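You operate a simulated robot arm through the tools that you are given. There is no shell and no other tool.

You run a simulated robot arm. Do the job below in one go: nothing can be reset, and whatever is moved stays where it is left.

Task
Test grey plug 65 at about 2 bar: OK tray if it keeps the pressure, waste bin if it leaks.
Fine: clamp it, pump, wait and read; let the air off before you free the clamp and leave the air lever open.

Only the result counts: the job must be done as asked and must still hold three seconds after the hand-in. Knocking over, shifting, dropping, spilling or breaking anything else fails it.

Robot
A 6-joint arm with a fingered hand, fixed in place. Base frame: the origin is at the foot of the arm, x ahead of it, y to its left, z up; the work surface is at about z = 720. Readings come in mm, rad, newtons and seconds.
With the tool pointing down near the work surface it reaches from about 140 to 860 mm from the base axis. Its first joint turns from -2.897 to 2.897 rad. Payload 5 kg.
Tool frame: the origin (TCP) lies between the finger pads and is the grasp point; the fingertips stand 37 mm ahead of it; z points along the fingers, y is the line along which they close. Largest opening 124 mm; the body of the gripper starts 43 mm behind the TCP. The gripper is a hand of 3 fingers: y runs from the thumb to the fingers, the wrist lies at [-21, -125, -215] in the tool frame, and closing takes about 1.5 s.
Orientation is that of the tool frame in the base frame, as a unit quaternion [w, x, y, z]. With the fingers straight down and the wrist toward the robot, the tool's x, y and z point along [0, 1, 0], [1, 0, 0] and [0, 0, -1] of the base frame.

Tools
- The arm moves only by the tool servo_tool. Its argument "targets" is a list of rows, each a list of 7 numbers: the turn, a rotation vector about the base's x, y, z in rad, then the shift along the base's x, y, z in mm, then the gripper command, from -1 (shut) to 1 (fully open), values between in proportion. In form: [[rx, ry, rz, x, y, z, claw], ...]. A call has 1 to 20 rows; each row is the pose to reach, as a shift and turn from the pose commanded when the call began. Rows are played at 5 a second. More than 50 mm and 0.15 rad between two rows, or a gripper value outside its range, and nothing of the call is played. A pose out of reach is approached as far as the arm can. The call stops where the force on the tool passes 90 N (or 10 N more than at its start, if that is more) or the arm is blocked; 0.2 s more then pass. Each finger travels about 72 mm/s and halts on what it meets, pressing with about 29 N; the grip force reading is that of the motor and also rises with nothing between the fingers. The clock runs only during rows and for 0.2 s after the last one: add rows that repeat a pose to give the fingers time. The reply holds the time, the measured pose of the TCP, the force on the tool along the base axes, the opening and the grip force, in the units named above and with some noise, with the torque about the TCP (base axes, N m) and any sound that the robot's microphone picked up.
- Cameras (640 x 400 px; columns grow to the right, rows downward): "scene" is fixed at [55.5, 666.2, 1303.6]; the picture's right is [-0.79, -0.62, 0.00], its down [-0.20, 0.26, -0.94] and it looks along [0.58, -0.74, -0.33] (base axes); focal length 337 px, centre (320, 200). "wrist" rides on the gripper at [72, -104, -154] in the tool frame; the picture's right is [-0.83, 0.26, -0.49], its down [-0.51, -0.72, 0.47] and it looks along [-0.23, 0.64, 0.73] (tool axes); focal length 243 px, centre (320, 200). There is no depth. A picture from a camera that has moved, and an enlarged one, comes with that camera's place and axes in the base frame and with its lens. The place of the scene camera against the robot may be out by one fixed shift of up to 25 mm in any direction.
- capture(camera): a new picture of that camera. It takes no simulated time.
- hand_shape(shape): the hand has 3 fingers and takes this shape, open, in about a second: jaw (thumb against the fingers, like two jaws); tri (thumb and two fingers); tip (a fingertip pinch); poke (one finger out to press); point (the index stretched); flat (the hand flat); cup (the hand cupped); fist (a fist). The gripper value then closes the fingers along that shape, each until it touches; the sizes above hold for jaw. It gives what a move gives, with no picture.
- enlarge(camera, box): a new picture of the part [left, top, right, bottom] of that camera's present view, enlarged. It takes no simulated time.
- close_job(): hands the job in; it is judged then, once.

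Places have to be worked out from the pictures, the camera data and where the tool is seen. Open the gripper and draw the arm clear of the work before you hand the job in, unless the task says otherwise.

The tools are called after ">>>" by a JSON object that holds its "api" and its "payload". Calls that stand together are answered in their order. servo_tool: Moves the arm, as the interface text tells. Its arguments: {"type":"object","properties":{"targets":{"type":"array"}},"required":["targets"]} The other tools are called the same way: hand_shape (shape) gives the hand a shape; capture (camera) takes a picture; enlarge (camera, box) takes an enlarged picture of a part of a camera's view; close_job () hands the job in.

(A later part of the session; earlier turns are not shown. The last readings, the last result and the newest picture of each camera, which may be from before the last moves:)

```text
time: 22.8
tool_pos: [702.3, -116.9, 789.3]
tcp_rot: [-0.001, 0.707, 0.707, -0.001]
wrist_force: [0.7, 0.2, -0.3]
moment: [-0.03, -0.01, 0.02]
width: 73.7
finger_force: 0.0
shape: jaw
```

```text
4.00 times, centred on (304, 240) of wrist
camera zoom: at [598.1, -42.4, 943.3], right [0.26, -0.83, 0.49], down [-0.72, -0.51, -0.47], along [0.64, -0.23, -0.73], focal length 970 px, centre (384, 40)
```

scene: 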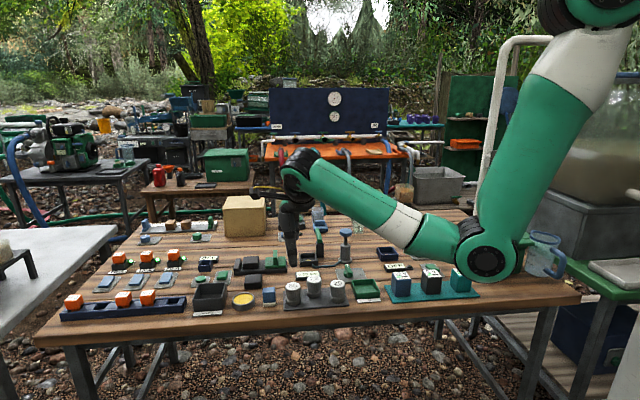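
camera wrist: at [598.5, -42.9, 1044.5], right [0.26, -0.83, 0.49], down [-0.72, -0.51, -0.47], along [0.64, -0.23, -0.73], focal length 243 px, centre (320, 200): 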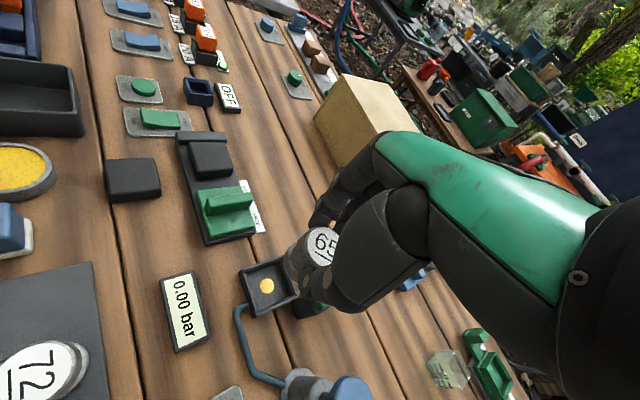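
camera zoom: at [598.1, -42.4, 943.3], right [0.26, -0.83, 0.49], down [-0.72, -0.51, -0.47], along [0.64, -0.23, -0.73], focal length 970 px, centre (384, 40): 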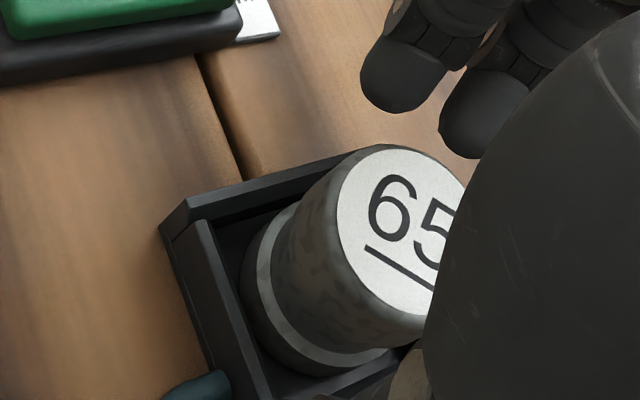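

Plug 65 is standing centred in the seat. I rise clear, then try the one-finger "poke" shape and look at where its tip sits.

>>> {"api": "servo_tool", "payload": {"targets": [[0, 0, 0, 0, 0, 10, 0.2], [0, 0, 0, 0, 0, 40, 0.2], [0, 0, 0, 0, 0, 80, 0.2], [0, 0, 0, 0, 0, 120, 0.2], [0, 0, 0, -20, 20, 150, 0.2], [0, 0, 0, -20, 20, 150, 0.2]]}}

>>> {"api": "hand_shape", "payload": {"shape": "poke"}}

>>> {"api": "capture", "payload": {"camera": "wrist"}}

>>> {"api": "enlarge", "payload": {"camera": "scene", "box": [245, 150, 405, 270]}}

```text
time: 24.2
tool_pos: [683.1, -95.6, 940.7]
tcp_rot: [0.0, 0.707, 0.707, 0.001]
wrist_force: [-0.2, -0.7, 0.0]
moment: [0.01, -0.03, 0.02]
width: 74.4
finger_force: 0.1
shape: jaw
```

```text
time: 25.1
tool_pos: [682.8, -96.1, 939.7]
tcp_rot: [0.0, 0.707, 0.707, -0.001]
wrist_force: [0.0, -0.2, -0.2]
moment: [0.01, -0.03, 0.01]
width: 0.0
finger_force: 0.0
shape: poke
```

```text
taken
camera wrist: at [578.9, -22.5, 1093.3], right [0.26, -0.83, 0.49], down [-0.72, -0.51, -0.47], along [0.64, -0.23, -0.73], focal length 243 px, centre (320, 200)
```

wrist: 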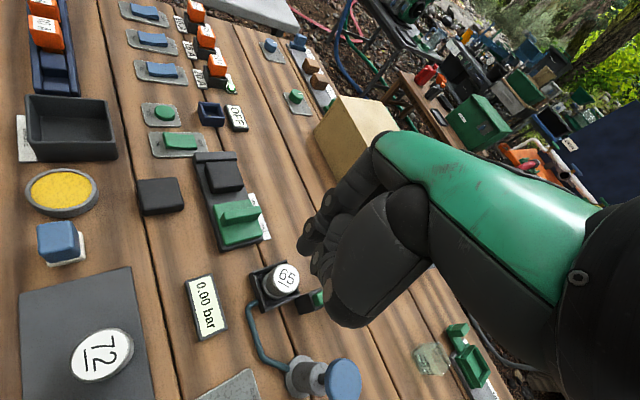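

```text
3.33 times, centred on (325, 210) of scene
camera zoom: at [55.5, 666.2, 1303.6], right [-0.79, -0.62, 0.0], down [-0.2, 0.26, -0.94], along [0.58, -0.74, -0.33], focal length 1122 px, centre (303, 167)
```

zoom: 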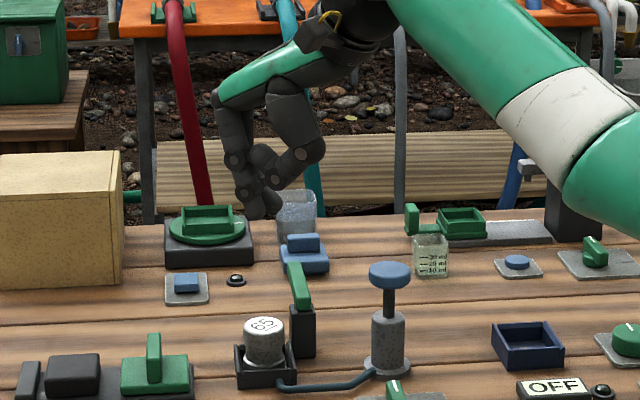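

>>> {"api": "enlarge", "payload": {"camera": "scene", "box": [300, 165, 348, 225]}}

>>> {"api": "enlarge", "payload": {"camera": "wrist", "box": [270, 160, 430, 320]}}

```text
6.67 times, centred on (324, 195) of scene
camera zoom: at [55.5, 666.2, 1303.6], right [-0.79, -0.62, 0.0], down [-0.2, 0.26, -0.94], along [0.58, -0.74, -0.33], focal length 2245 px, centre (293, 233)
```

zoom: 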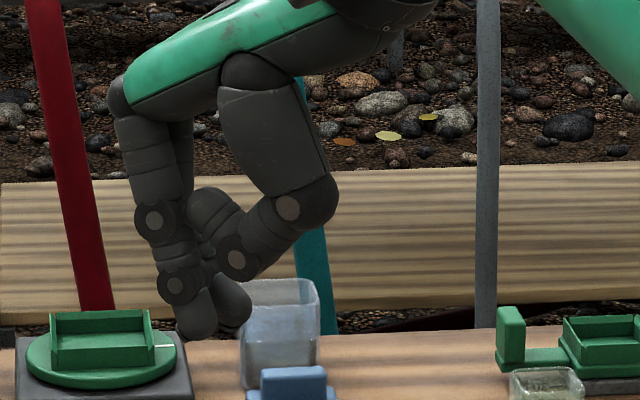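

```text
2.50 times, centred on (350, 240) of wrist
camera zoom: at [578.9, -22.5, 1093.3], right [0.26, -0.83, 0.49], down [-0.72, -0.51, -0.47], along [0.64, -0.23, -0.73], focal length 606 px, centre (245, 100)
```

zoom: 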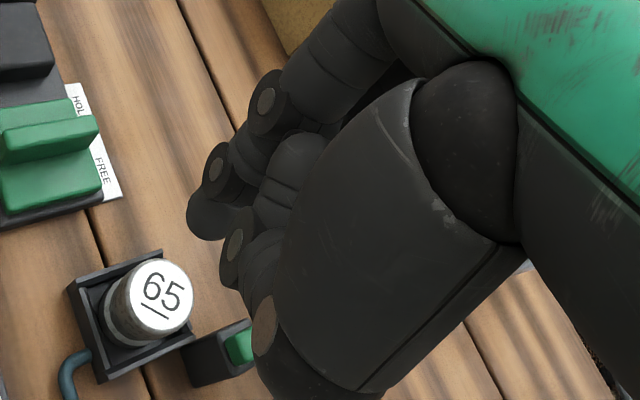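

In "poke" both fingertips end up side by side about 37 mm below the TCP with the thumb folded behind. I'll look at "point" as well.

>>> {"api": "hand_shape", "payload": {"shape": "point"}}

>>> {"api": "enlarge", "payload": {"camera": "scene", "box": [300, 165, 348, 225]}}

>>> {"api": "enlarge", "payload": {"camera": "wrist", "box": [270, 160, 430, 320]}}

```text
time: 26.0
tool_pos: [683.5, -95.5, 940.2]
tcp_rot: [-0.001, 0.707, 0.707, -0.001]
wrist_force: [-0.1, -0.1, 0.4]
moment: [0.03, -0.01, 0.03]
width: 0.1
finger_force: 0.1
shape: point
```

```text
6.67 times, centred on (324, 195) of scene
camera zoom: at [55.5, 666.2, 1303.6], right [-0.79, -0.62, 0.0], down [-0.2, 0.26, -0.94], along [0.58, -0.74, -0.33], focal length 2245 px, centre (293, 233)
```

zoom: 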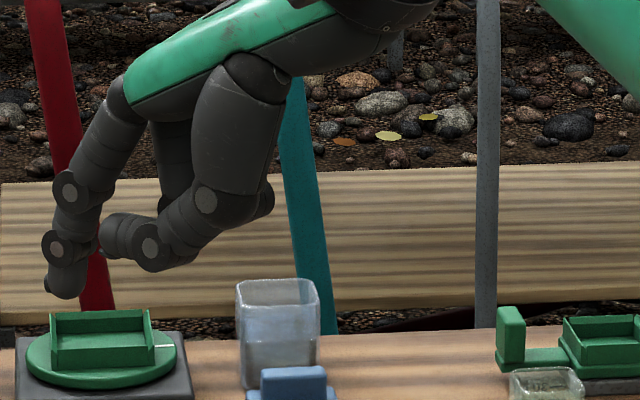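

```text
2.50 times, centred on (350, 240) of wrist
camera zoom: at [578.9, -22.5, 1093.3], right [0.26, -0.83, 0.49], down [-0.72, -0.51, -0.47], along [0.64, -0.23, -0.73], focal length 606 px, centre (245, 100)
```

zoom: 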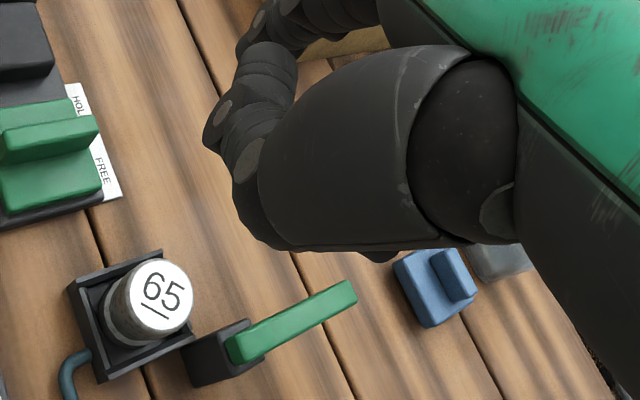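

"Point" sticks the index out sideways, so "poke" is the better pusher. While the clamp is in clear view, I'll zoom in on it to pin down its pivot and height.

>>> {"api": "enlarge", "payload": {"camera": "wrist", "box": [270, 250, 410, 340]}}

>>> {"api": "enlarge", "payload": {"camera": "scene", "box": [306, 225, 346, 265]}}

```text
4.44 times, centred on (340, 295) of wrist
camera zoom: at [578.9, -22.5, 1093.3], right [0.26, -0.83, 0.49], down [-0.72, -0.51, -0.47], along [0.64, -0.23, -0.73], focal length 1078 px, centre (231, -222)
```

zoom: 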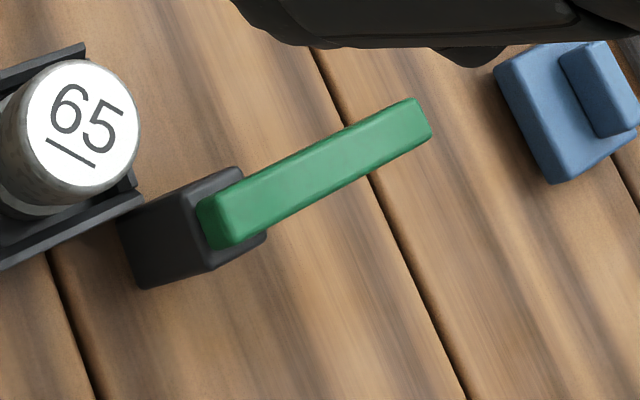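

```text
10.00 times, centred on (326, 245) of scene
camera zoom: at [55.5, 666.2, 1303.6], right [-0.79, -0.62, 0.0], down [-0.2, 0.26, -0.94], along [0.58, -0.74, -0.33], focal length 3367 px, centre (260, -250)
```

zoom: 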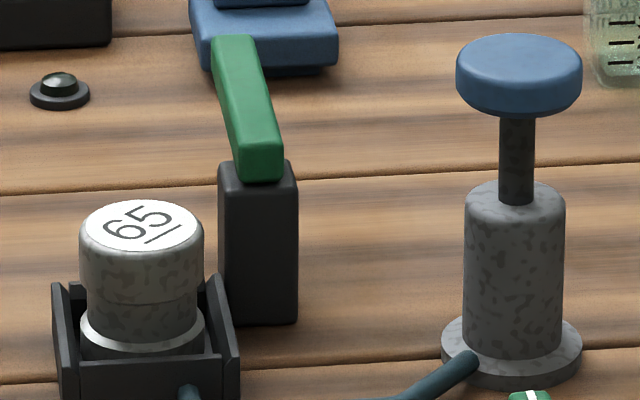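

The geometry is clear now. The post is a 23 mm square centred near (699.5, -173.7), and the arm on top of it reaches 84 mm. Its underside is about 1 mm above the plug top, so it does swing about a vertical axis over the plug. I return to "poke", move behind the arm and go down so the fingertips are at about z 778.

>>> {"api": "hand_shape", "payload": {"shape": "poke"}}

>>> {"api": "servo_tool", "payload": {"targets": [[0, 0, 0, 10, -40, 0, -1], [0, 0, 0, 20, -80, 0, -1], [0, 0, 0, 30, -120, 0, -1], [0, 0, 0, 33, -158, 0, -1], [0, 0, 0, 33, -158, -40, -1], [0, 0, 0, 33, -158, -80, -1], [0, 0, 0, 33, -158, -105, -1], [0, 0, 0, 33, -158, -105, -1]]}}

>>> {"api": "enlarge", "payload": {"camera": "scene", "box": [290, 200, 370, 270]}}

>>> {"api": "enlarge", "payload": {"camera": "wrist", "box": [200, 150, 360, 280]}}

```text
time: 26.9
tool_pos: [683.7, -94.9, 939.7]
tcp_rot: [-0.001, 0.707, 0.707, 0.0]
wrist_force: [-0.3, -0.1, 0.9]
moment: [-0.03, 0.02, 0.0]
width: 0.1
finger_force: 0.1
shape: poke
```

```text
time: 28.7
tool_pos: [716.5, -252.9, 834.0]
tcp_rot: [0.001, 0.707, 0.708, 0.0]
wrist_force: [-0.7, 0.8, 0.1]
moment: [0.01, -0.04, -0.03]
width: 0.1
finger_force: 29.1
shape: jaw
```

```text
5.71 times, centred on (330, 235) of scene
camera zoom: at [55.5, 666.2, 1303.6], right [-0.79, -0.62, 0.0], down [-0.2, 0.26, -0.94], along [0.58, -0.74, -0.33], focal length 1924 px, centre (263, 0)
```

zoom: 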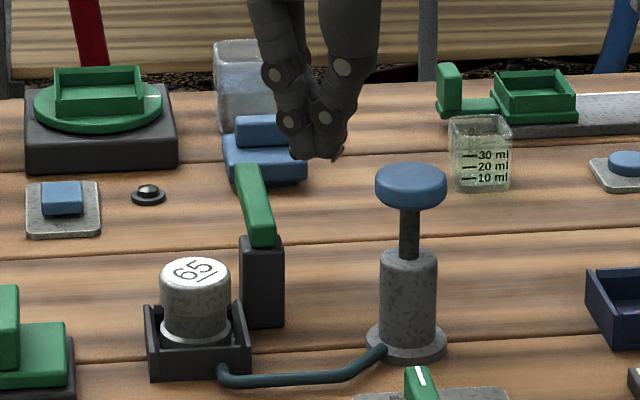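

```text
3.08 times, centred on (280, 215) of wrist
camera zoom: at [611.6, -180.7, 987.9], right [0.26, -0.83, 0.49], down [-0.72, -0.51, -0.47], along [0.64, -0.23, -0.73], focal length 746 px, centre (443, 154)
```

zoom: 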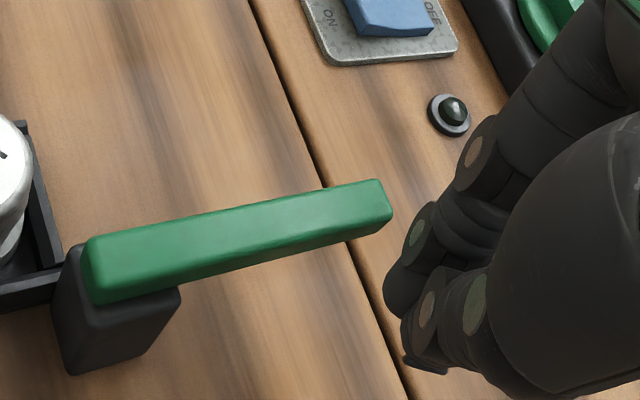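

With the fingers shut, the tips sit at the TCP axis 37 mm below it, which agrees with the scene picture. I lower a bit more beside the arm and nudge it about 15° to confirm it swings.

>>> {"api": "servo_tool", "payload": {"targets": [[0, 0, 0, 0, 0, -14, -1], [0, 0, 0, 0, 0, -27, -1], [0, 0, 0, 5, 5, -27, -1], [0, 0, 0, 10.7, 10.5, -27, -1], [0, 0, 0, 17, 15.5, -27, -1], [0, 0, 0, 24.4, 21.5, -27, -1], [0, 0, 0, 24.4, 21.5, -27, -1]]}}

>>> {"api": "enlarge", "payload": {"camera": "scene", "box": [290, 200, 370, 270]}}

>>> {"api": "enlarge", "payload": {"camera": "wrist", "box": [200, 150, 360, 280]}}

```text
time: 30.3
tool_pos: [739.4, -230.9, 808.4]
tcp_rot: [0.001, 0.707, 0.707, 0.0]
wrist_force: [-0.3, -0.2, 0.0]
moment: [-0.02, 0.01, 0.0]
width: 0.0
finger_force: 28.6
shape: jaw
```

```text
5.71 times, centred on (330, 235) of scene
camera zoom: at [55.5, 666.2, 1303.6], right [-0.79, -0.62, 0.0], down [-0.2, 0.26, -0.94], along [0.58, -0.74, -0.33], focal length 1924 px, centre (263, 0)
```

zoom: 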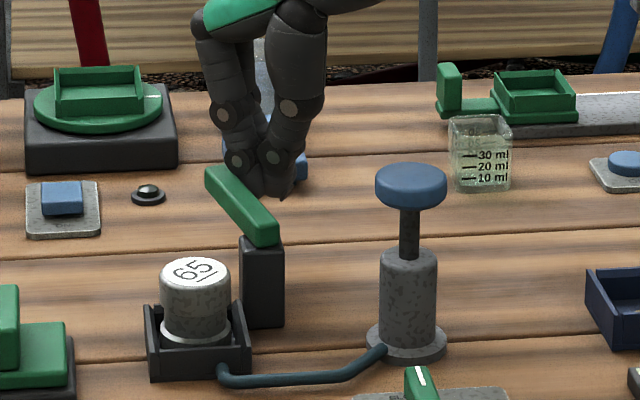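

```text
3.08 times, centred on (280, 215) of wrist
camera zoom: at [635.8, -159.0, 961.8], right [0.26, -0.83, 0.49], down [-0.72, -0.51, -0.47], along [0.64, -0.23, -0.73], focal length 746 px, centre (443, 154)
```

zoom: 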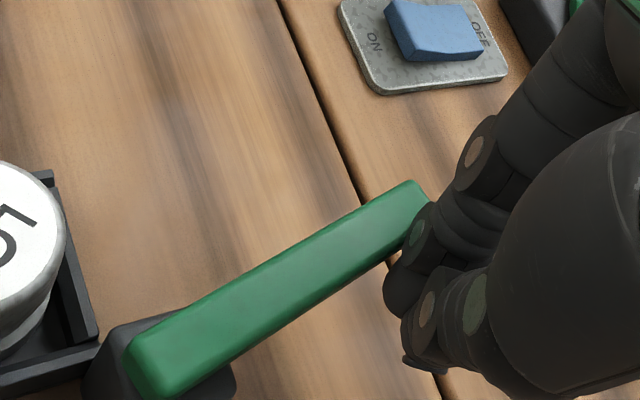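

The arm swung freely about its post, as expected. I continue along the arc to about 45°, still short of the plug.

>>> {"api": "servo_tool", "payload": {"targets": [[0, 0, 0, 6.2, 7.4, 0, -1], [0, 0, 0, 10.9, 14.7, 0, -1], [0, 0, 0, 14.8, 23, 0, -1], [0, 0, 0, 17.6, 31.7, 0, -1], [0, 0, 0, 19.2, 40.8, 0, -1], [0, 0, 0, 19.7, 49.9, 0, -1], [0, 0, 0, 18.9, 59, 0, -1], [0, 0, 0, 17, 68, 0, -1], [0, 0, 0, 16.6, 75.9, 0, -1], [0, 0, 0, 15, 84.1, 0, -1], [0, 0, 0, 15, 84.1, 0, -1]]}}

>>> {"api": "enlarge", "payload": {"camera": "scene", "box": [290, 200, 370, 270]}}

>>> {"api": "enlarge", "payload": {"camera": "wrist", "box": [180, 150, 370, 300]}}

```text
time: 32.7
tool_pos: [753.9, -148.2, 807.6]
tcp_rot: [0.0, 0.707, 0.707, 0.001]
wrist_force: [0.5, 0.3, -0.1]
moment: [0.01, -0.01, 0.02]
width: 0.0
finger_force: 29.4
shape: jaw
```

```text
5.71 times, centred on (330, 235) of scene
camera zoom: at [55.5, 666.2, 1303.6], right [-0.79, -0.62, 0.0], down [-0.2, 0.26, -0.94], along [0.58, -0.74, -0.33], focal length 1924 px, centre (263, 0)
```

zoom: 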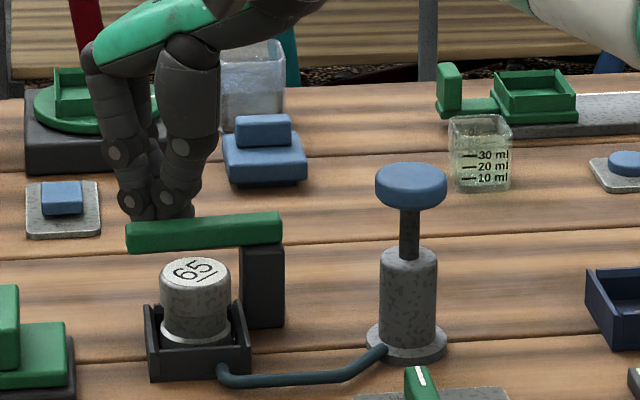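

```text
2.67 times, centred on (275, 225) of wrist
camera zoom: at [650.5, -74.8, 960.9], right [0.26, -0.83, 0.49], down [-0.72, -0.51, -0.47], along [0.64, -0.23, -0.73], focal length 647 px, centre (440, 133)
```

zoom: 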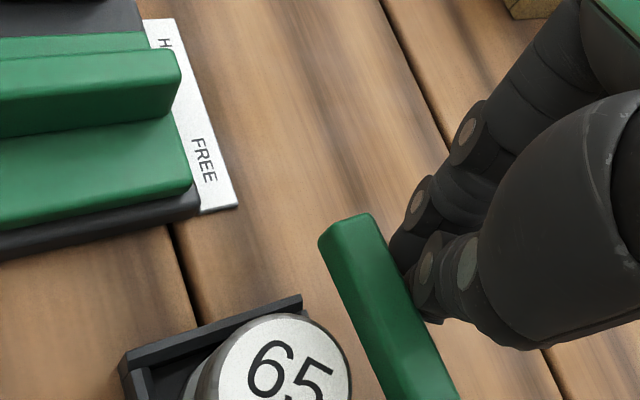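

The arm is now at about 45°, just short of the plug. I raise the fingertips above plug-top level and continue the swing.

>>> {"api": "servo_tool", "payload": {"targets": [[0, 0, 0, 0, 0, 5, -1], [0, 0, 0, 0, 0, 9.5, -1], [0, 0, 0, -1, 4, 9.5, -1], [0, 0, 0, -2.1, 7.8, 9.5, -1], [0, 0, 0, -3.5, 12, 9.5, -1], [0, 0, 0, -5.2, 15.7, 9.5, -1], [0, 0, 0, -5.2, 15.7, 9.5, -1]]}}

>>> {"api": "enlarge", "payload": {"camera": "scene", "box": [290, 200, 370, 270]}}

>>> {"api": "enlarge", "payload": {"camera": "wrist", "box": [180, 150, 370, 300]}}

```text
time: 34.3
tool_pos: [749.9, -130.8, 817.6]
tcp_rot: [0.001, 0.707, 0.707, 0.0]
wrist_force: [0.4, 0.5, 0.4]
moment: [-0.01, 0.03, 0.0]
width: 0.0
finger_force: 29.6
shape: jaw
```

```text
5.71 times, centred on (330, 235) of scene
camera zoom: at [55.5, 666.2, 1303.6], right [-0.79, -0.62, 0.0], down [-0.2, 0.26, -0.94], along [0.58, -0.74, -0.33], focal length 1924 px, centre (263, 0)
```

zoom: 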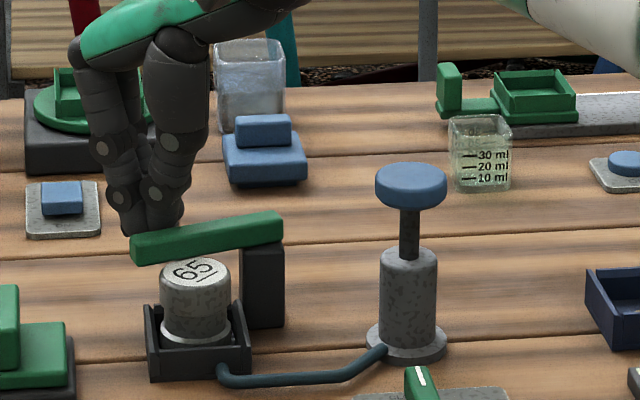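

```text
2.67 times, centred on (275, 225) of wrist
camera zoom: at [645.2, -58.9, 970.9], right [0.26, -0.83, 0.49], down [-0.72, -0.51, -0.47], along [0.64, -0.23, -0.73], focal length 647 px, centre (440, 133)
```

zoom: 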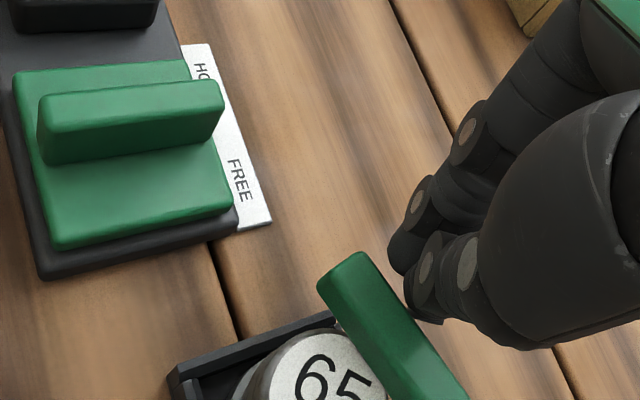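

The swing continues past 90° without resistance and the arm is moving over the plug. I keep pushing toward the position over the plug's centre.

>>> {"api": "servo_tool", "payload": {"targets": [[0, 0, 0, -2.3, 3.8, 0, -1], [0, 0, 0, -4.7, 7.4, 0, -1], [0, 0, 0, -7.5, 11, 0, -1], [0, 0, 0, -10.3, 14.5, 0, -1], [0, 0, 0, -15.2, 18.1, 0, -1], [0, 0, 0, -18, 20, 0, -1], [0, 0, 0, -18, 20, 0, -1]]}}

>>> {"api": "enlarge", "payload": {"camera": "scene", "box": [290, 200, 370, 270]}}

>>> {"api": "enlarge", "payload": {"camera": "wrist", "box": [180, 150, 370, 300]}}

```text
time: 35.9
tool_pos: [732.4, -112.1, 817.5]
tcp_rot: [-0.001, 0.707, 0.707, -0.001]
wrist_force: [-0.5, -0.2, 0.1]
moment: [-0.04, -0.01, 0.0]
width: 0.3
finger_force: 29.0
shape: jaw
```

```text
5.71 times, centred on (330, 235) of scene
camera zoom: at [55.5, 666.2, 1303.6], right [-0.79, -0.62, 0.0], down [-0.2, 0.26, -0.94], along [0.58, -0.74, -0.33], focal length 1924 px, centre (263, 0)
```

zoom: 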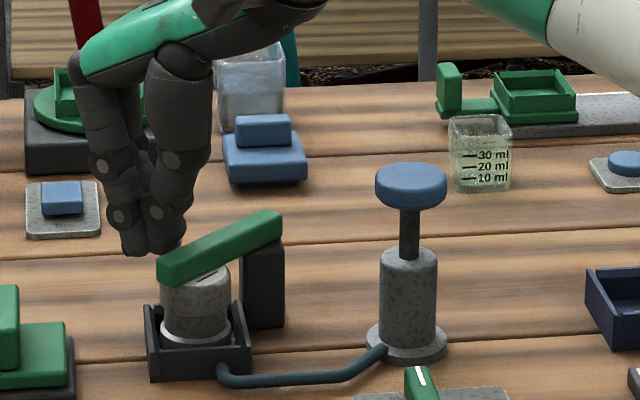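

```text
2.67 times, centred on (275, 225) of wrist
camera zoom: at [627.1, -39.5, 971.3], right [0.26, -0.83, 0.49], down [-0.72, -0.51, -0.47], along [0.64, -0.23, -0.73], focal length 647 px, centre (440, 133)
```

zoom: 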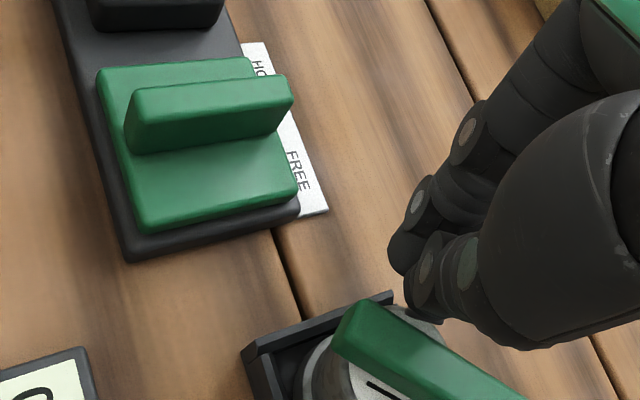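

The arm now lies over the plug at about 85°, and I've felt no stop yet. I push a few millimetres more to find out whether there's an end stop.

>>> {"api": "servo_tool", "payload": {"targets": [[0, 0, 0, -1.5, 0.5, 0, -1], [0, 0, 0, -3, 1, 0, -1], [0, 0, 0, -3, 1, 0, -1]]}}

>>> {"api": "enlarge", "payload": {"camera": "scene", "box": [290, 220, 346, 270]}}

>>> {"api": "enlarge", "payload": {"camera": "wrist", "box": [180, 150, 370, 300]}}

```text
time: 36.7
tool_pos: [729.1, -111.8, 816.6]
tcp_rot: [0.0, 0.707, 0.707, 0.001]
wrist_force: [0.2, 0.0, -0.3]
moment: [0.0, 0.04, -0.01]
width: 0.0
finger_force: 28.5
shape: jaw
```

```text
8.00 times, centred on (318, 245) of scene
camera zoom: at [55.5, 666.2, 1303.6], right [-0.79, -0.62, 0.0], down [-0.2, 0.26, -0.94], along [0.58, -0.74, -0.33], focal length 2694 px, centre (336, -160)
```

zoom: 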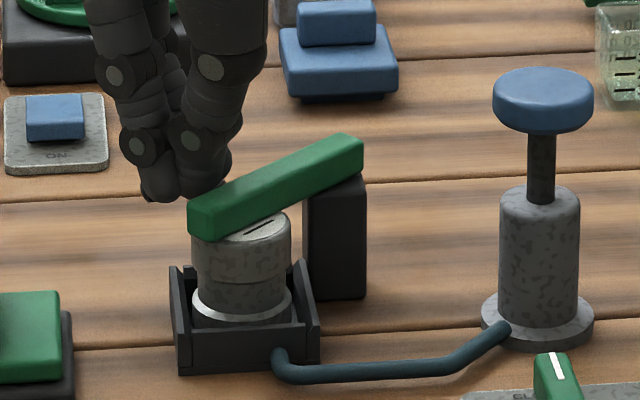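

```text
2.67 times, centred on (275, 225) of wrist
camera zoom: at [624.5, -38.4, 971.0], right [0.26, -0.83, 0.49], down [-0.72, -0.51, -0.47], along [0.64, -0.23, -0.73], focal length 647 px, centre (440, 133)
```

zoom: 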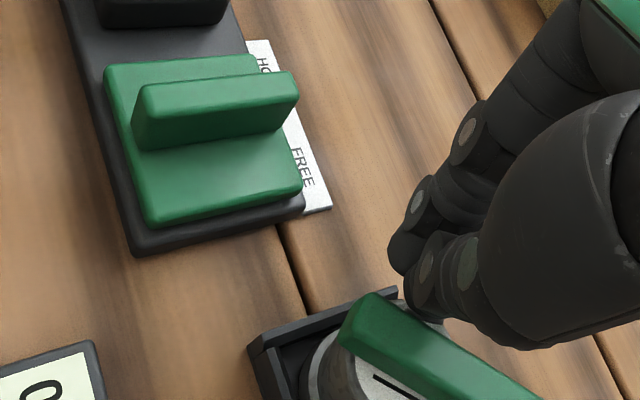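

The arm is centred over the plug at about 86° and I still feel no stop. I push a little further in small steps, watching the force.

>>> {"api": "servo_tool", "payload": {"targets": [[0, 0, 0, -2, 0.5, 0, -1], [0, 0, 0, -4, 0.8, 0, -1], [0, 0, 0, -4, 0.8, 0, -1]]}}

>>> {"api": "enlarge", "payload": {"camera": "scene", "box": [290, 220, 346, 270]}}

>>> {"api": "enlarge", "payload": {"camera": "wrist", "box": [180, 150, 370, 300]}}

```text
time: 37.5
tool_pos: [725.7, -110.7, 818.1]
tcp_rot: [0.001, 0.706, 0.708, 0.001]
wrist_force: [12.2, -0.7, -0.7]
moment: [-0.02, -0.37, -0.01]
width: 0.2
finger_force: 29.4
shape: jaw
```

```text
8.00 times, centred on (318, 245) of scene
camera zoom: at [55.5, 666.2, 1303.6], right [-0.79, -0.62, 0.0], down [-0.2, 0.26, -0.94], along [0.58, -0.74, -0.33], focal length 2694 px, centre (336, -160)
```

zoom: 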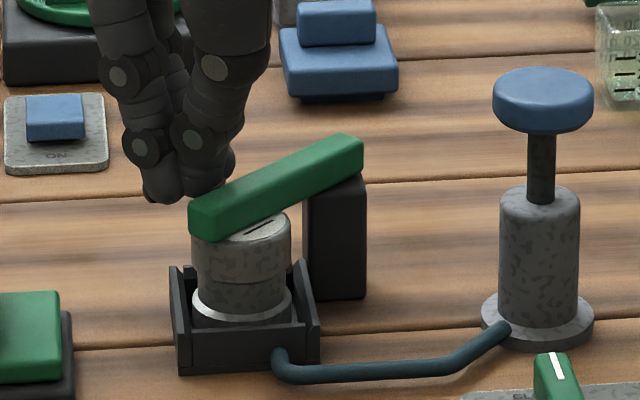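

```text
2.67 times, centred on (275, 225) of wrist
camera zoom: at [621.1, -37.7, 971.5], right [0.26, -0.83, 0.49], down [-0.72, -0.51, -0.47], along [0.64, -0.23, -0.73], focal length 647 px, centre (440, 133)
```

zoom: 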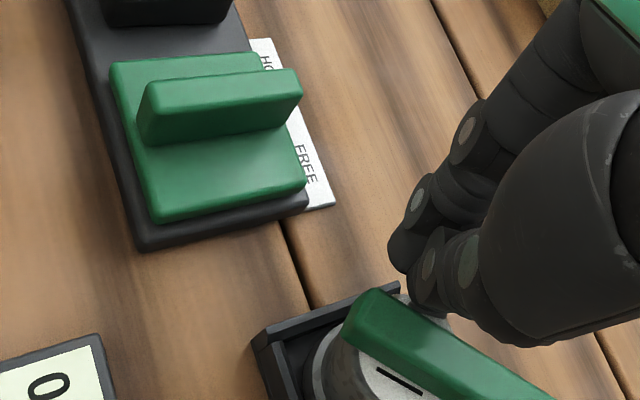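

The force jumped to 12 N without any further movement, so the clamp is at its end stop, centred over plug 65. I back off, rise and move over the pump.

>>> {"api": "servo_tool", "payload": {"targets": [[0, 0, 0, 6, 0, 0, -1], [0, 0, 0, 15, 0, 5, -1], [0, 0, 0, 18, 0, 40, -1], [0, 0, 0, 18, 0, 80, -1], [0, 0, 0, 0, -20, 105, -1], [0, 0, 0, -35, -45, 105, -1], [0, 0, 0, -70, -65, 105, -1], [0, 0, 0, -100, -82, 105, -1], [0, 0, 0, -116, -90, 105, -1], [0, 0, 0, -116, -90, 80, -1], [0, 0, 0, -116, -90, 80, -1]]}}

>>> {"api": "enlarge", "payload": {"camera": "scene", "box": [285, 200, 381, 280]}}

>>> {"api": "capture", "payload": {"camera": "wrist"}}

```text
time: 39.9
tool_pos: [609.4, -199.6, 896.9]
tcp_rot: [0.0, 0.708, 0.706, 0.0]
wrist_force: [-0.1, -0.4, -0.1]
moment: [0.01, 0.0, 0.01]
width: 0.1
finger_force: 28.9
shape: jaw
```

```text
5.00 times, centred on (333, 240) of scene
camera zoom: at [55.5, 666.2, 1303.6], right [-0.79, -0.62, 0.0], down [-0.2, 0.26, -0.94], along [0.58, -0.74, -0.33], focal length 1684 px, centre (255, 0)
```

zoom: 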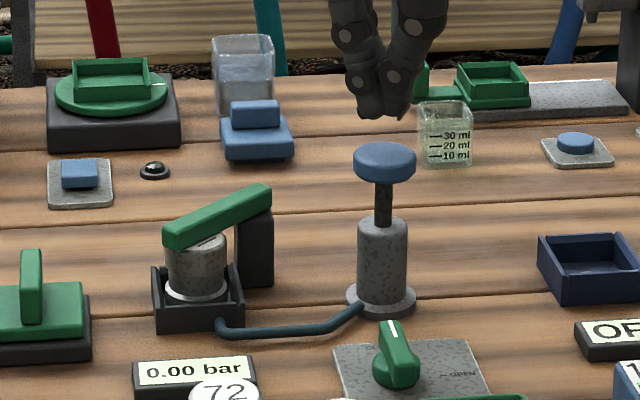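

```text
taken
camera wrist: at [505.1, -126.9, 1050.6], right [0.26, -0.83, 0.49], down [-0.72, -0.51, -0.47], along [0.64, -0.23, -0.73], focal length 243 px, centre (320, 200)
```

wrist: 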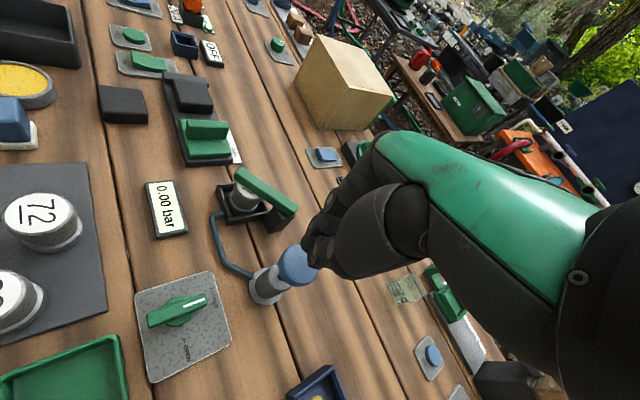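

The fingertips are directly above the pump knob. I descend in small steps to touch it.

>>> {"api": "servo_tool", "payload": {"targets": [[0, 0, 0, 0, 0, -10, -1], [0, 0, 0, 0, 0, -20, -1], [0, 0, 0, 0, 0, -26, -1], [0, 0, 0, 0, 0, -29, -1], [0, 0, 0, 0, 0, -32, -1]]}}

>>> {"api": "enlarge", "payload": {"camera": "scene", "box": [285, 200, 381, 280]}}

```text
time: 41.1
tool_pos: [608.7, -199.9, 865.6]
tcp_rot: [0.0, 0.708, 0.707, 0.0]
wrist_force: [1.3, -0.4, 1.7]
moment: [-0.01, 0.01, 0.01]
width: 0.1
finger_force: 29.7
shape: jaw
```

```text
5.00 times, centred on (333, 240) of scene
camera zoom: at [55.5, 666.2, 1303.6], right [-0.79, -0.62, 0.0], down [-0.2, 0.26, -0.94], along [0.58, -0.74, -0.33], focal length 1684 px, centre (255, 0)
```

zoom: 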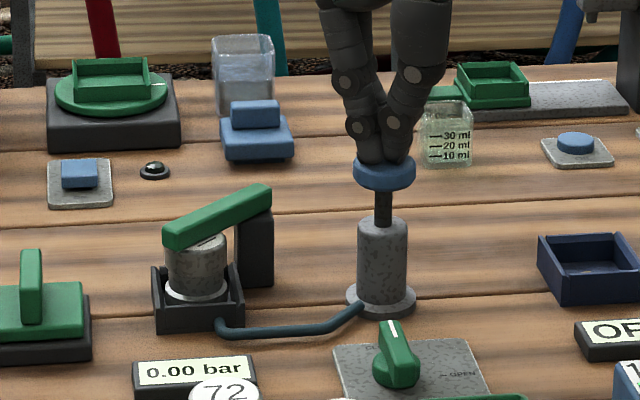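

The fingers are centred on the knob and it has begun to move down with little force. I press further and then read the display.

>>> {"api": "servo_tool", "payload": {"targets": [[0, 0, 0, 0, 0, -5, -1], [0, 0, 0, 0, 0, -10, -1], [0, 0, 0, 0, 0, -15, -1], [0, 0, 0, 0, 0, -18, -1]]}}

>>> {"api": "enlarge", "payload": {"camera": "scene", "box": [285, 200, 381, 280]}}

```text
time: 42.1
tool_pos: [609.9, -199.2, 847.5]
tcp_rot: [0.0, 0.707, 0.707, -0.001]
wrist_force: [0.3, 1.9, 3.0]
moment: [0.04, 0.0, 0.01]
width: 0.2
finger_force: 29.0
shape: jaw
heard: click
```

```text
5.00 times, centred on (333, 240) of scene
camera zoom: at [55.5, 666.2, 1303.6], right [-0.79, -0.62, 0.0], down [-0.2, 0.26, -0.94], along [0.58, -0.74, -0.33], focal length 1684 px, centre (255, 0)
```

zoom: 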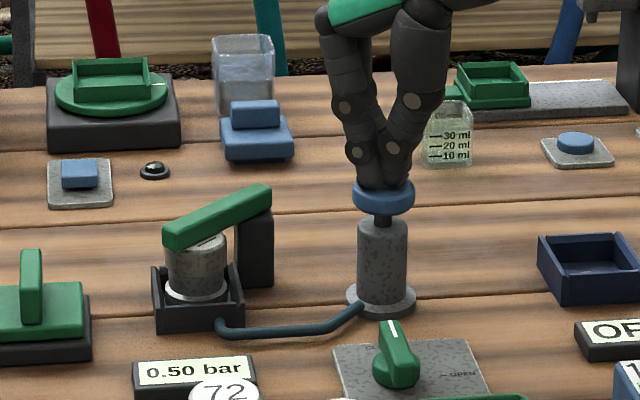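

One stroke clicked and the display shows 0.50 bar. I let the knob come back up and do the second stroke.

>>> {"api": "servo_tool", "payload": {"targets": [[0, 0, 0, 0, 0, 8, -1], [0, 0, 0, 0, 0, 16, -1], [0, 0, 0, 0, 0, 24, -1], [0, 0, 0, 0, 0, 26, -1], [0, 0, 0, 0, 0, 26, -1], [0, 0, 0, 0, 0, 18, -1], [0, 0, 0, 0, 0, 10, -1], [0, 0, 0, 0, 0, 4, -1], [0, 0, 0, 0, 0, 0, -1]]}}

>>> {"api": "enlarge", "payload": {"camera": "scene", "box": [285, 200, 381, 280]}}

```text
time: 44.1
tool_pos: [609.6, -201.9, 847.2]
tcp_rot: [0.0, 0.707, 0.707, 0.0]
wrist_force: [-0.4, -1.5, 3.6]
moment: [-0.04, 0.03, -0.01]
width: 0.0
finger_force: 29.1
shape: jaw
heard: click
```

```text
5.00 times, centred on (333, 240) of scene
camera zoom: at [55.5, 666.2, 1303.6], right [-0.79, -0.62, 0.0], down [-0.2, 0.26, -0.94], along [0.58, -0.74, -0.33], focal length 1684 px, centre (255, 0)
```

zoom: 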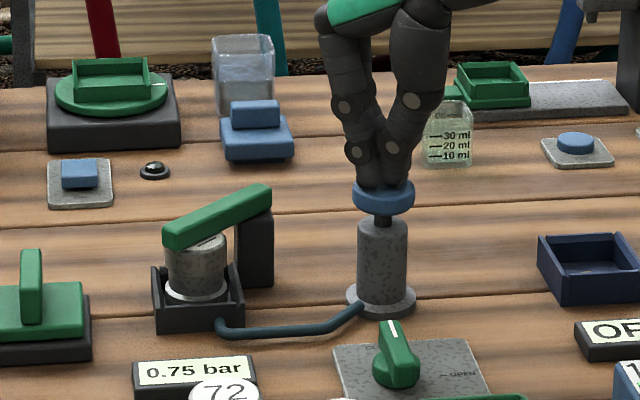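

The reading is 0.75 bar, less than two full 0.5 strokes, so there may be a leak. I keep pumping with quicker strokes to get to about 2 bar.

>>> {"api": "servo_tool", "payload": {"targets": [[0, 0, 0, 0, 0, 13, -1], [0, 0, 0, 0, 0, 26, -1], [0, 0, 0, 0, 0, 26, -1], [0, 0, 0, 0, 0, 13, -1], [0, 0, 0, 0, 0, 0, -1]]}}

>>> {"api": "enlarge", "payload": {"camera": "scene", "box": [285, 200, 381, 280]}}

```text
time: 45.3
tool_pos: [608.9, -200.2, 848.1]
tcp_rot: [0.001, 0.707, 0.707, 0.0]
wrist_force: [0.9, 0.4, 3.9]
moment: [0.07, 0.0, 0.03]
width: 0.0
finger_force: 28.6
shape: jaw
heard: click
```

```text
5.00 times, centred on (333, 240) of scene
camera zoom: at [55.5, 666.2, 1303.6], right [-0.79, -0.62, 0.0], down [-0.2, 0.26, -0.94], along [0.58, -0.74, -0.33], focal length 1684 px, centre (255, 0)
```

zoom: 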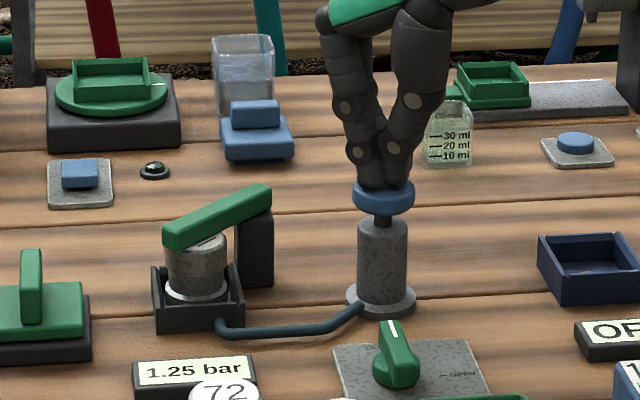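

It now reads 1.25 bar. Next stroke.

>>> {"api": "servo_tool", "payload": {"targets": [[0, 0, 0, 0, 0, 13, -1], [0, 0, 0, 0, 0, 26, -1], [0, 0, 0, 0, 0, 26, -1], [0, 0, 0, 0, 0, 13, -1], [0, 0, 0, 0, 0, 0, -1]]}}

>>> {"api": "enlarge", "payload": {"camera": "scene", "box": [285, 200, 381, 280]}}

```text
time: 46.5
tool_pos: [610.2, -200.4, 847.3]
tcp_rot: [-0.001, 0.707, 0.707, 0.0]
wrist_force: [-0.7, -0.1, 3.6]
moment: [0.05, 0.0, -0.03]
width: 0.0
finger_force: 28.8
shape: jaw
heard: click
```

```text
5.00 times, centred on (333, 240) of scene
camera zoom: at [55.5, 666.2, 1303.6], right [-0.79, -0.62, 0.0], down [-0.2, 0.26, -0.94], along [0.58, -0.74, -0.33], focal length 1684 px, centre (255, 0)
```

zoom: 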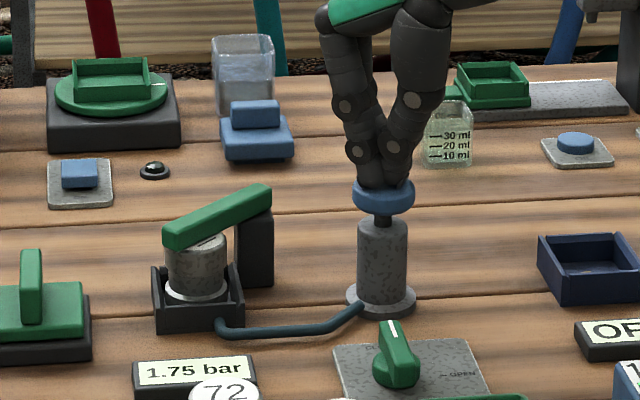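

The display reads 1.75 bar and may be lagging a little. I hold still briefly and read again before deciding on another stroke.

>>> {"api": "servo_tool", "payload": {"targets": [[0, 0, 0, 0, 0, 0, -1]]}}

>>> {"api": "enlarge", "payload": {"camera": "scene", "box": [285, 240, 349, 280]}}

```text
time: 46.9
tool_pos: [609.1, -200.9, 848.2]
tcp_rot: [0.0, 0.707, 0.707, 0.001]
wrist_force: [-1.0, -0.6, 3.4]
moment: [0.02, -0.02, 0.02]
width: 0.1
finger_force: 29.6
shape: jaw
```

```text
10.00 times, centred on (317, 260) of scene
camera zoom: at [55.5, 666.2, 1303.6], right [-0.79, -0.62, 0.0], down [-0.2, 0.26, -0.94], along [0.58, -0.74, -0.33], focal length 3367 px, centre (350, -400)
```

zoom: 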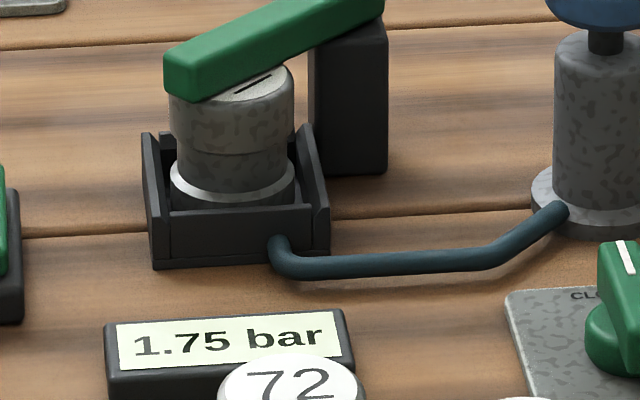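

>>> {"api": "servo_tool", "payload": {"targets": [[0, 0, 0, 0, 0, 0, -1], [0, 0, 0, 0, 0, 0, -1]]}}

>>> {"api": "enlarge", "payload": {"camera": "scene", "box": [285, 240, 349, 280]}}

```text
time: 47.5
tool_pos: [609.5, -200.8, 847.1]
tcp_rot: [0.0, 0.707, 0.707, 0.0]
wrist_force: [-0.6, -1.1, 3.6]
moment: [0.01, 0.0, 0.01]
width: 0.0
finger_force: 28.9
shape: jaw
```

```text
10.00 times, centred on (317, 260) of scene
camera zoom: at [55.5, 666.2, 1303.6], right [-0.79, -0.62, 0.0], down [-0.2, 0.26, -0.94], along [0.58, -0.74, -0.33], focal length 3367 px, centre (350, -400)
```

zoom: 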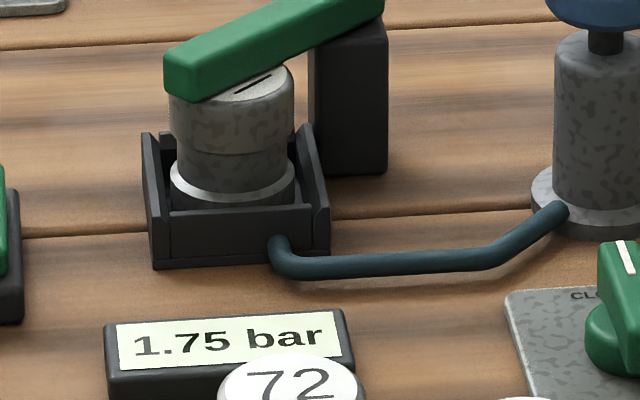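

It's steady at 1.75 bar over one second, and the display seems to step in 0.25 bar. I wait a bit longer to see whether it drifts before choosing the last stroke.

>>> {"api": "servo_tool", "payload": {"targets": [[0, 0, 0, 0, 0, 0, -1], [0, 0, 0, 0, 0, 0, -1], [0, 0, 0, 0, 0, 0, -1], [0, 0, 0, 0, 0, 0, -1], [0, 0, 0, 0, 0, 0, -1]]}}

>>> {"api": "enlarge", "payload": {"camera": "scene", "box": [285, 240, 349, 280]}}

```text
time: 48.7
tool_pos: [609.4, -199.8, 848.5]
tcp_rot: [0.0, 0.707, 0.707, 0.0]
wrist_force: [0.4, -1.5, 3.8]
moment: [-0.03, -0.02, -0.02]
width: 0.1
finger_force: 29.5
shape: jaw
```

```text
10.00 times, centred on (317, 260) of scene
camera zoom: at [55.5, 666.2, 1303.6], right [-0.79, -0.62, 0.0], down [-0.2, 0.26, -0.94], along [0.58, -0.74, -0.33], focal length 3367 px, centre (350, -400)
```

zoom: 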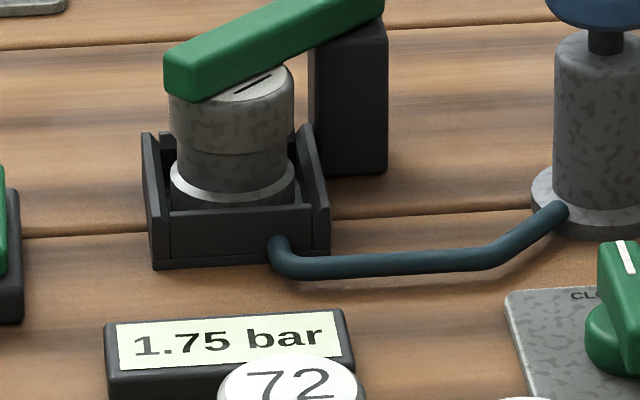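

The reading holds. The pattern 0.50, 0.75, 1.25, 1.75 fits about 0.42–0.44 bar per stroke shown in 0.25 steps, so one more stroke should bring it to about 2.1 bar.

>>> {"api": "servo_tool", "payload": {"targets": [[0, 0, 0, 0, 0, 13, -1], [0, 0, 0, 0, 0, 26, -1], [0, 0, 0, 0, 0, 26, -1], [0, 0, 0, 0, 0, 13, -1], [0, 0, 0, 0, 0, 0, -1]]}}

>>> {"api": "enlarge", "payload": {"camera": "scene", "box": [285, 240, 349, 280]}}

```text
time: 49.9
tool_pos: [609.5, -200.6, 848.6]
tcp_rot: [0.001, 0.706, 0.708, 0.001]
wrist_force: [-0.8, 1.1, 4.0]
moment: [0.09, -0.02, 0.01]
width: 0.2
finger_force: 28.8
shape: jaw
heard: click
```

```text
10.00 times, centred on (317, 260) of scene
camera zoom: at [55.5, 666.2, 1303.6], right [-0.79, -0.62, 0.0], down [-0.2, 0.26, -0.94], along [0.58, -0.74, -0.33], focal length 3367 px, centre (350, -400)
```

zoom: 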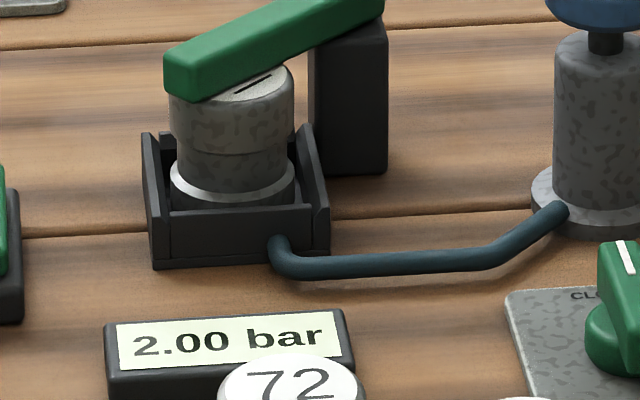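

It reads 2.00 bar. I lift off the knob and wait, then read.

>>> {"api": "servo_tool", "payload": {"targets": [[0, 0, 0, 0, 0, 13, -1], [0, 0, 0, 0, 0, 26, -1], [0, 0, 0, 0, 0, 50, -1], [0, 0, 0, 0, 0, 60, -1], [0, 0, 0, 0, 0, 60, -1], [0, 0, 0, 0, 0, 60, -1], [0, 0, 0, 0, 0, 60, -1], [0, 0, 0, 0, 0, 60, -1], [0, 0, 0, 0, 0, 60, -1], [0, 0, 0, 0, 0, 60, -1], [0, 0, 0, 0, 0, 60, -1], [0, 0, 0, 0, 0, 60, -1], [0, 0, 0, 0, 0, 60, -1], [0, 0, 0, 0, 0, 60, -1], [0, 0, 0, 0, 0, 60, -1]]}}

>>> {"api": "enlarge", "payload": {"camera": "scene", "box": [285, 240, 349, 280]}}

```text
time: 53.1
tool_pos: [608.6, -200.0, 908.2]
tcp_rot: [0.0, 0.707, 0.707, -0.001]
wrist_force: [-0.1, -0.7, -0.6]
moment: [-0.02, 0.04, -0.01]
width: 0.0
finger_force: 29.5
shape: jaw
```

```text
10.00 times, centred on (317, 260) of scene
camera zoom: at [55.5, 666.2, 1303.6], right [-0.79, -0.62, 0.0], down [-0.2, 0.26, -0.94], along [0.58, -0.74, -0.33], focal length 3367 px, centre (350, -400)
```

zoom: 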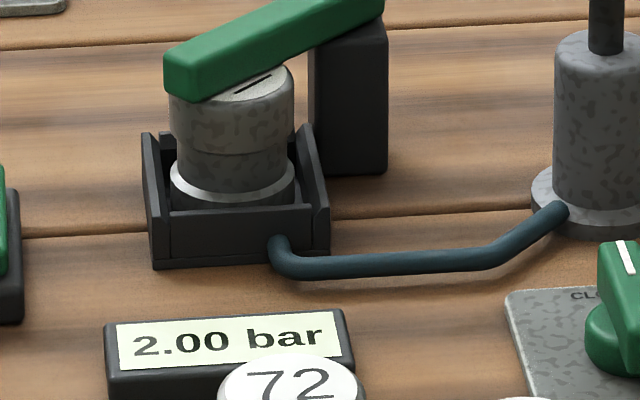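

Still 2.00 bar after about 3 s. I wait longer so a slow leak would show.

>>> {"api": "servo_tool", "payload": {"targets": [[0, 0, 0, 0, 0, 0, -1], [0, 0, 0, 0, 0, 0, -1], [0, 0, 0, 0, 0, 0, -1], [0, 0, 0, 0, 0, 0, -1], [0, 0, 0, 0, 0, 0, -1], [0, 0, 0, 0, 0, 0, -1], [0, 0, 0, 0, 0, 0, -1], [0, 0, 0, 0, 0, 0, -1], [0, 0, 0, 0, 0, 0, -1], [0, 0, 0, 0, 0, 0, -1], [0, 0, 0, 0, 0, 0, -1], [0, 0, 0, 0, 0, 0, -1], [0, 0, 0, 0, 0, 0, -1], [0, 0, 0, 0, 0, 0, -1], [0, 0, 0, 0, 0, 0, -1], [0, 0, 0, 0, 0, 0, -1], [0, 0, 0, 0, 0, 0, -1], [0, 0, 0, 0, 0, 0, -1], [0, 0, 0, 0, 0, 0, -1], [0, 0, 0, 0, 0, 0, -1]]}}

>>> {"api": "enlarge", "payload": {"camera": "scene", "box": [285, 240, 349, 280]}}

```text
time: 57.3
tool_pos: [609.8, -200.0, 908.7]
tcp_rot: [0.001, 0.707, 0.707, 0.0]
wrist_force: [-0.6, 0.7, 0.3]
moment: [0.01, -0.01, 0.01]
width: 0.0
finger_force: 29.0
shape: jaw
```

```text
10.00 times, centred on (317, 260) of scene
camera zoom: at [55.5, 666.2, 1303.6], right [-0.79, -0.62, 0.0], down [-0.2, 0.26, -0.94], along [0.58, -0.74, -0.33], focal length 3367 px, centre (350, -400)
```

zoom: 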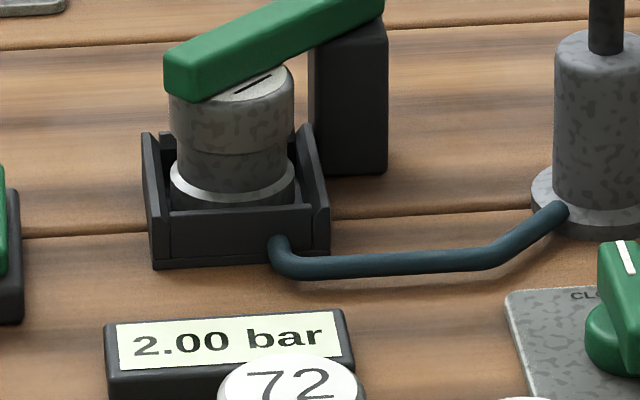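

Still 2.00 bar at about 7 s. With 0.25 bar display steps a slow leak needs more time to show, so I keep waiting.

>>> {"api": "servo_tool", "payload": {"targets": [[0, 0, 0, 0, 0, 0, -1], [0, 0, 0, 0, 0, 0, -1], [0, 0, 0, 0, 0, 0, -1], [0, 0, 0, 0, 0, 0, -1], [0, 0, 0, 0, 0, 0, -1], [0, 0, 0, 0, 0, 0, -1], [0, 0, 0, 0, 0, 0, -1], [0, 0, 0, 0, 0, 0, -1], [0, 0, 0, 0, 0, 0, -1], [0, 0, 0, 0, 0, 0, -1], [0, 0, 0, 0, 0, 0, -1], [0, 0, 0, 0, 0, 0, -1], [0, 0, 0, 0, 0, 0, -1], [0, 0, 0, 0, 0, 0, -1], [0, 0, 0, 0, 0, 0, -1], [0, 0, 0, 0, 0, 0, -1], [0, 0, 0, 0, 0, 0, -1], [0, 0, 0, 0, 0, 0, -1], [0, 0, 0, 0, 0, 0, -1], [0, 0, 0, 0, 0, 0, -1]]}}

>>> {"api": "enlarge", "payload": {"camera": "scene", "box": [285, 240, 349, 280]}}

>>> {"api": "servo_tool", "payload": {"targets": [[0, 0, 0, 0, 0, 0, -1], [0, 0, 0, 0, 0, 0, -1], [0, 0, 0, 0, 0, 0, -1], [0, 0, 0, 0, 0, 0, -1], [0, 0, 0, 0, 0, 0, -1], [0, 0, 0, 0, 0, 0, -1], [0, 0, 0, 0, 0, 0, -1], [0, 0, 0, 0, 0, 0, -1], [0, 0, 0, 0, 0, 0, -1], [0, 0, 0, 0, 0, 0, -1], [0, 0, 0, 0, 0, 0, -1], [0, 0, 0, 0, 0, 0, -1], [0, 0, 0, 0, 0, 0, -1], [0, 0, 0, 0, 0, 0, -1], [0, 0, 0, 0, 0, 0, -1], [0, 0, 0, 0, 0, 0, -1], [0, 0, 0, 0, 0, 0, -1], [0, 0, 0, 0, 0, 0, -1], [0, 0, 0, 0, 0, 0, -1], [0, 0, 0, 0, 0, 0, -1]]}}

>>> {"api": "enlarge", "payload": {"camera": "scene", "box": [285, 240, 349, 280]}}

```text
time: 61.5
tool_pos: [608.3, -200.9, 907.3]
tcp_rot: [0.0, 0.707, 0.707, 0.0]
wrist_force: [-0.1, -0.6, 0.3]
moment: [-0.02, 0.02, -0.01]
width: 0.0
finger_force: 29.1
shape: jaw
```

```text
10.00 times, centred on (317, 260) of scene
camera zoom: at [55.5, 666.2, 1303.6], right [-0.79, -0.62, 0.0], down [-0.2, 0.26, -0.94], along [0.58, -0.74, -0.33], focal length 3367 px, centre (350, -400)
```

zoom: 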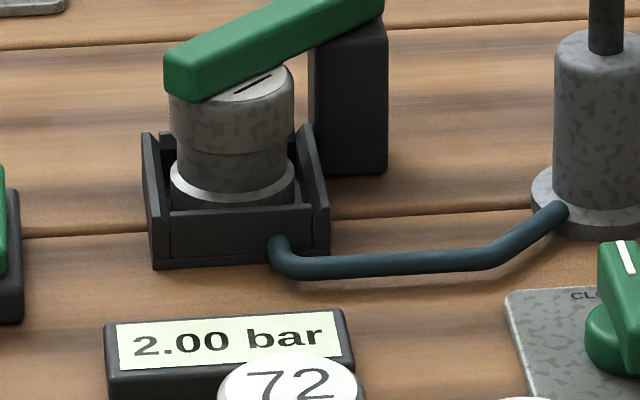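

```text
time: 65.7
tool_pos: [609.0, -199.7, 908.1]
tcp_rot: [0.0, 0.707, 0.708, 0.0]
wrist_force: [0.2, -0.8, 0.6]
moment: [-0.03, -0.02, -0.01]
width: 0.1
finger_force: 28.9
shape: jaw
```

```text
10.00 times, centred on (317, 260) of scene
camera zoom: at [55.5, 666.2, 1303.6], right [-0.79, -0.62, 0.0], down [-0.2, 0.26, -0.94], along [0.58, -0.74, -0.33], focal length 3367 px, centre (350, -400)
```

zoom: 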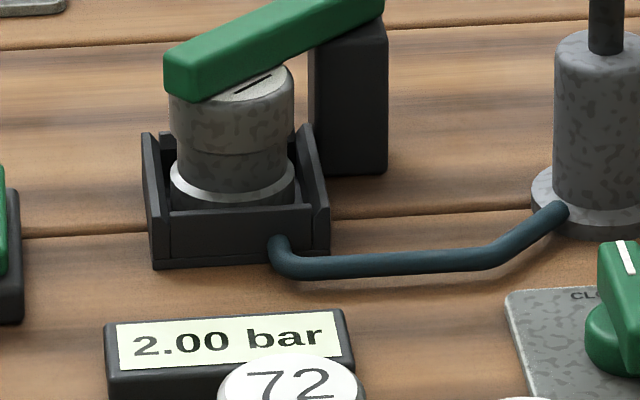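

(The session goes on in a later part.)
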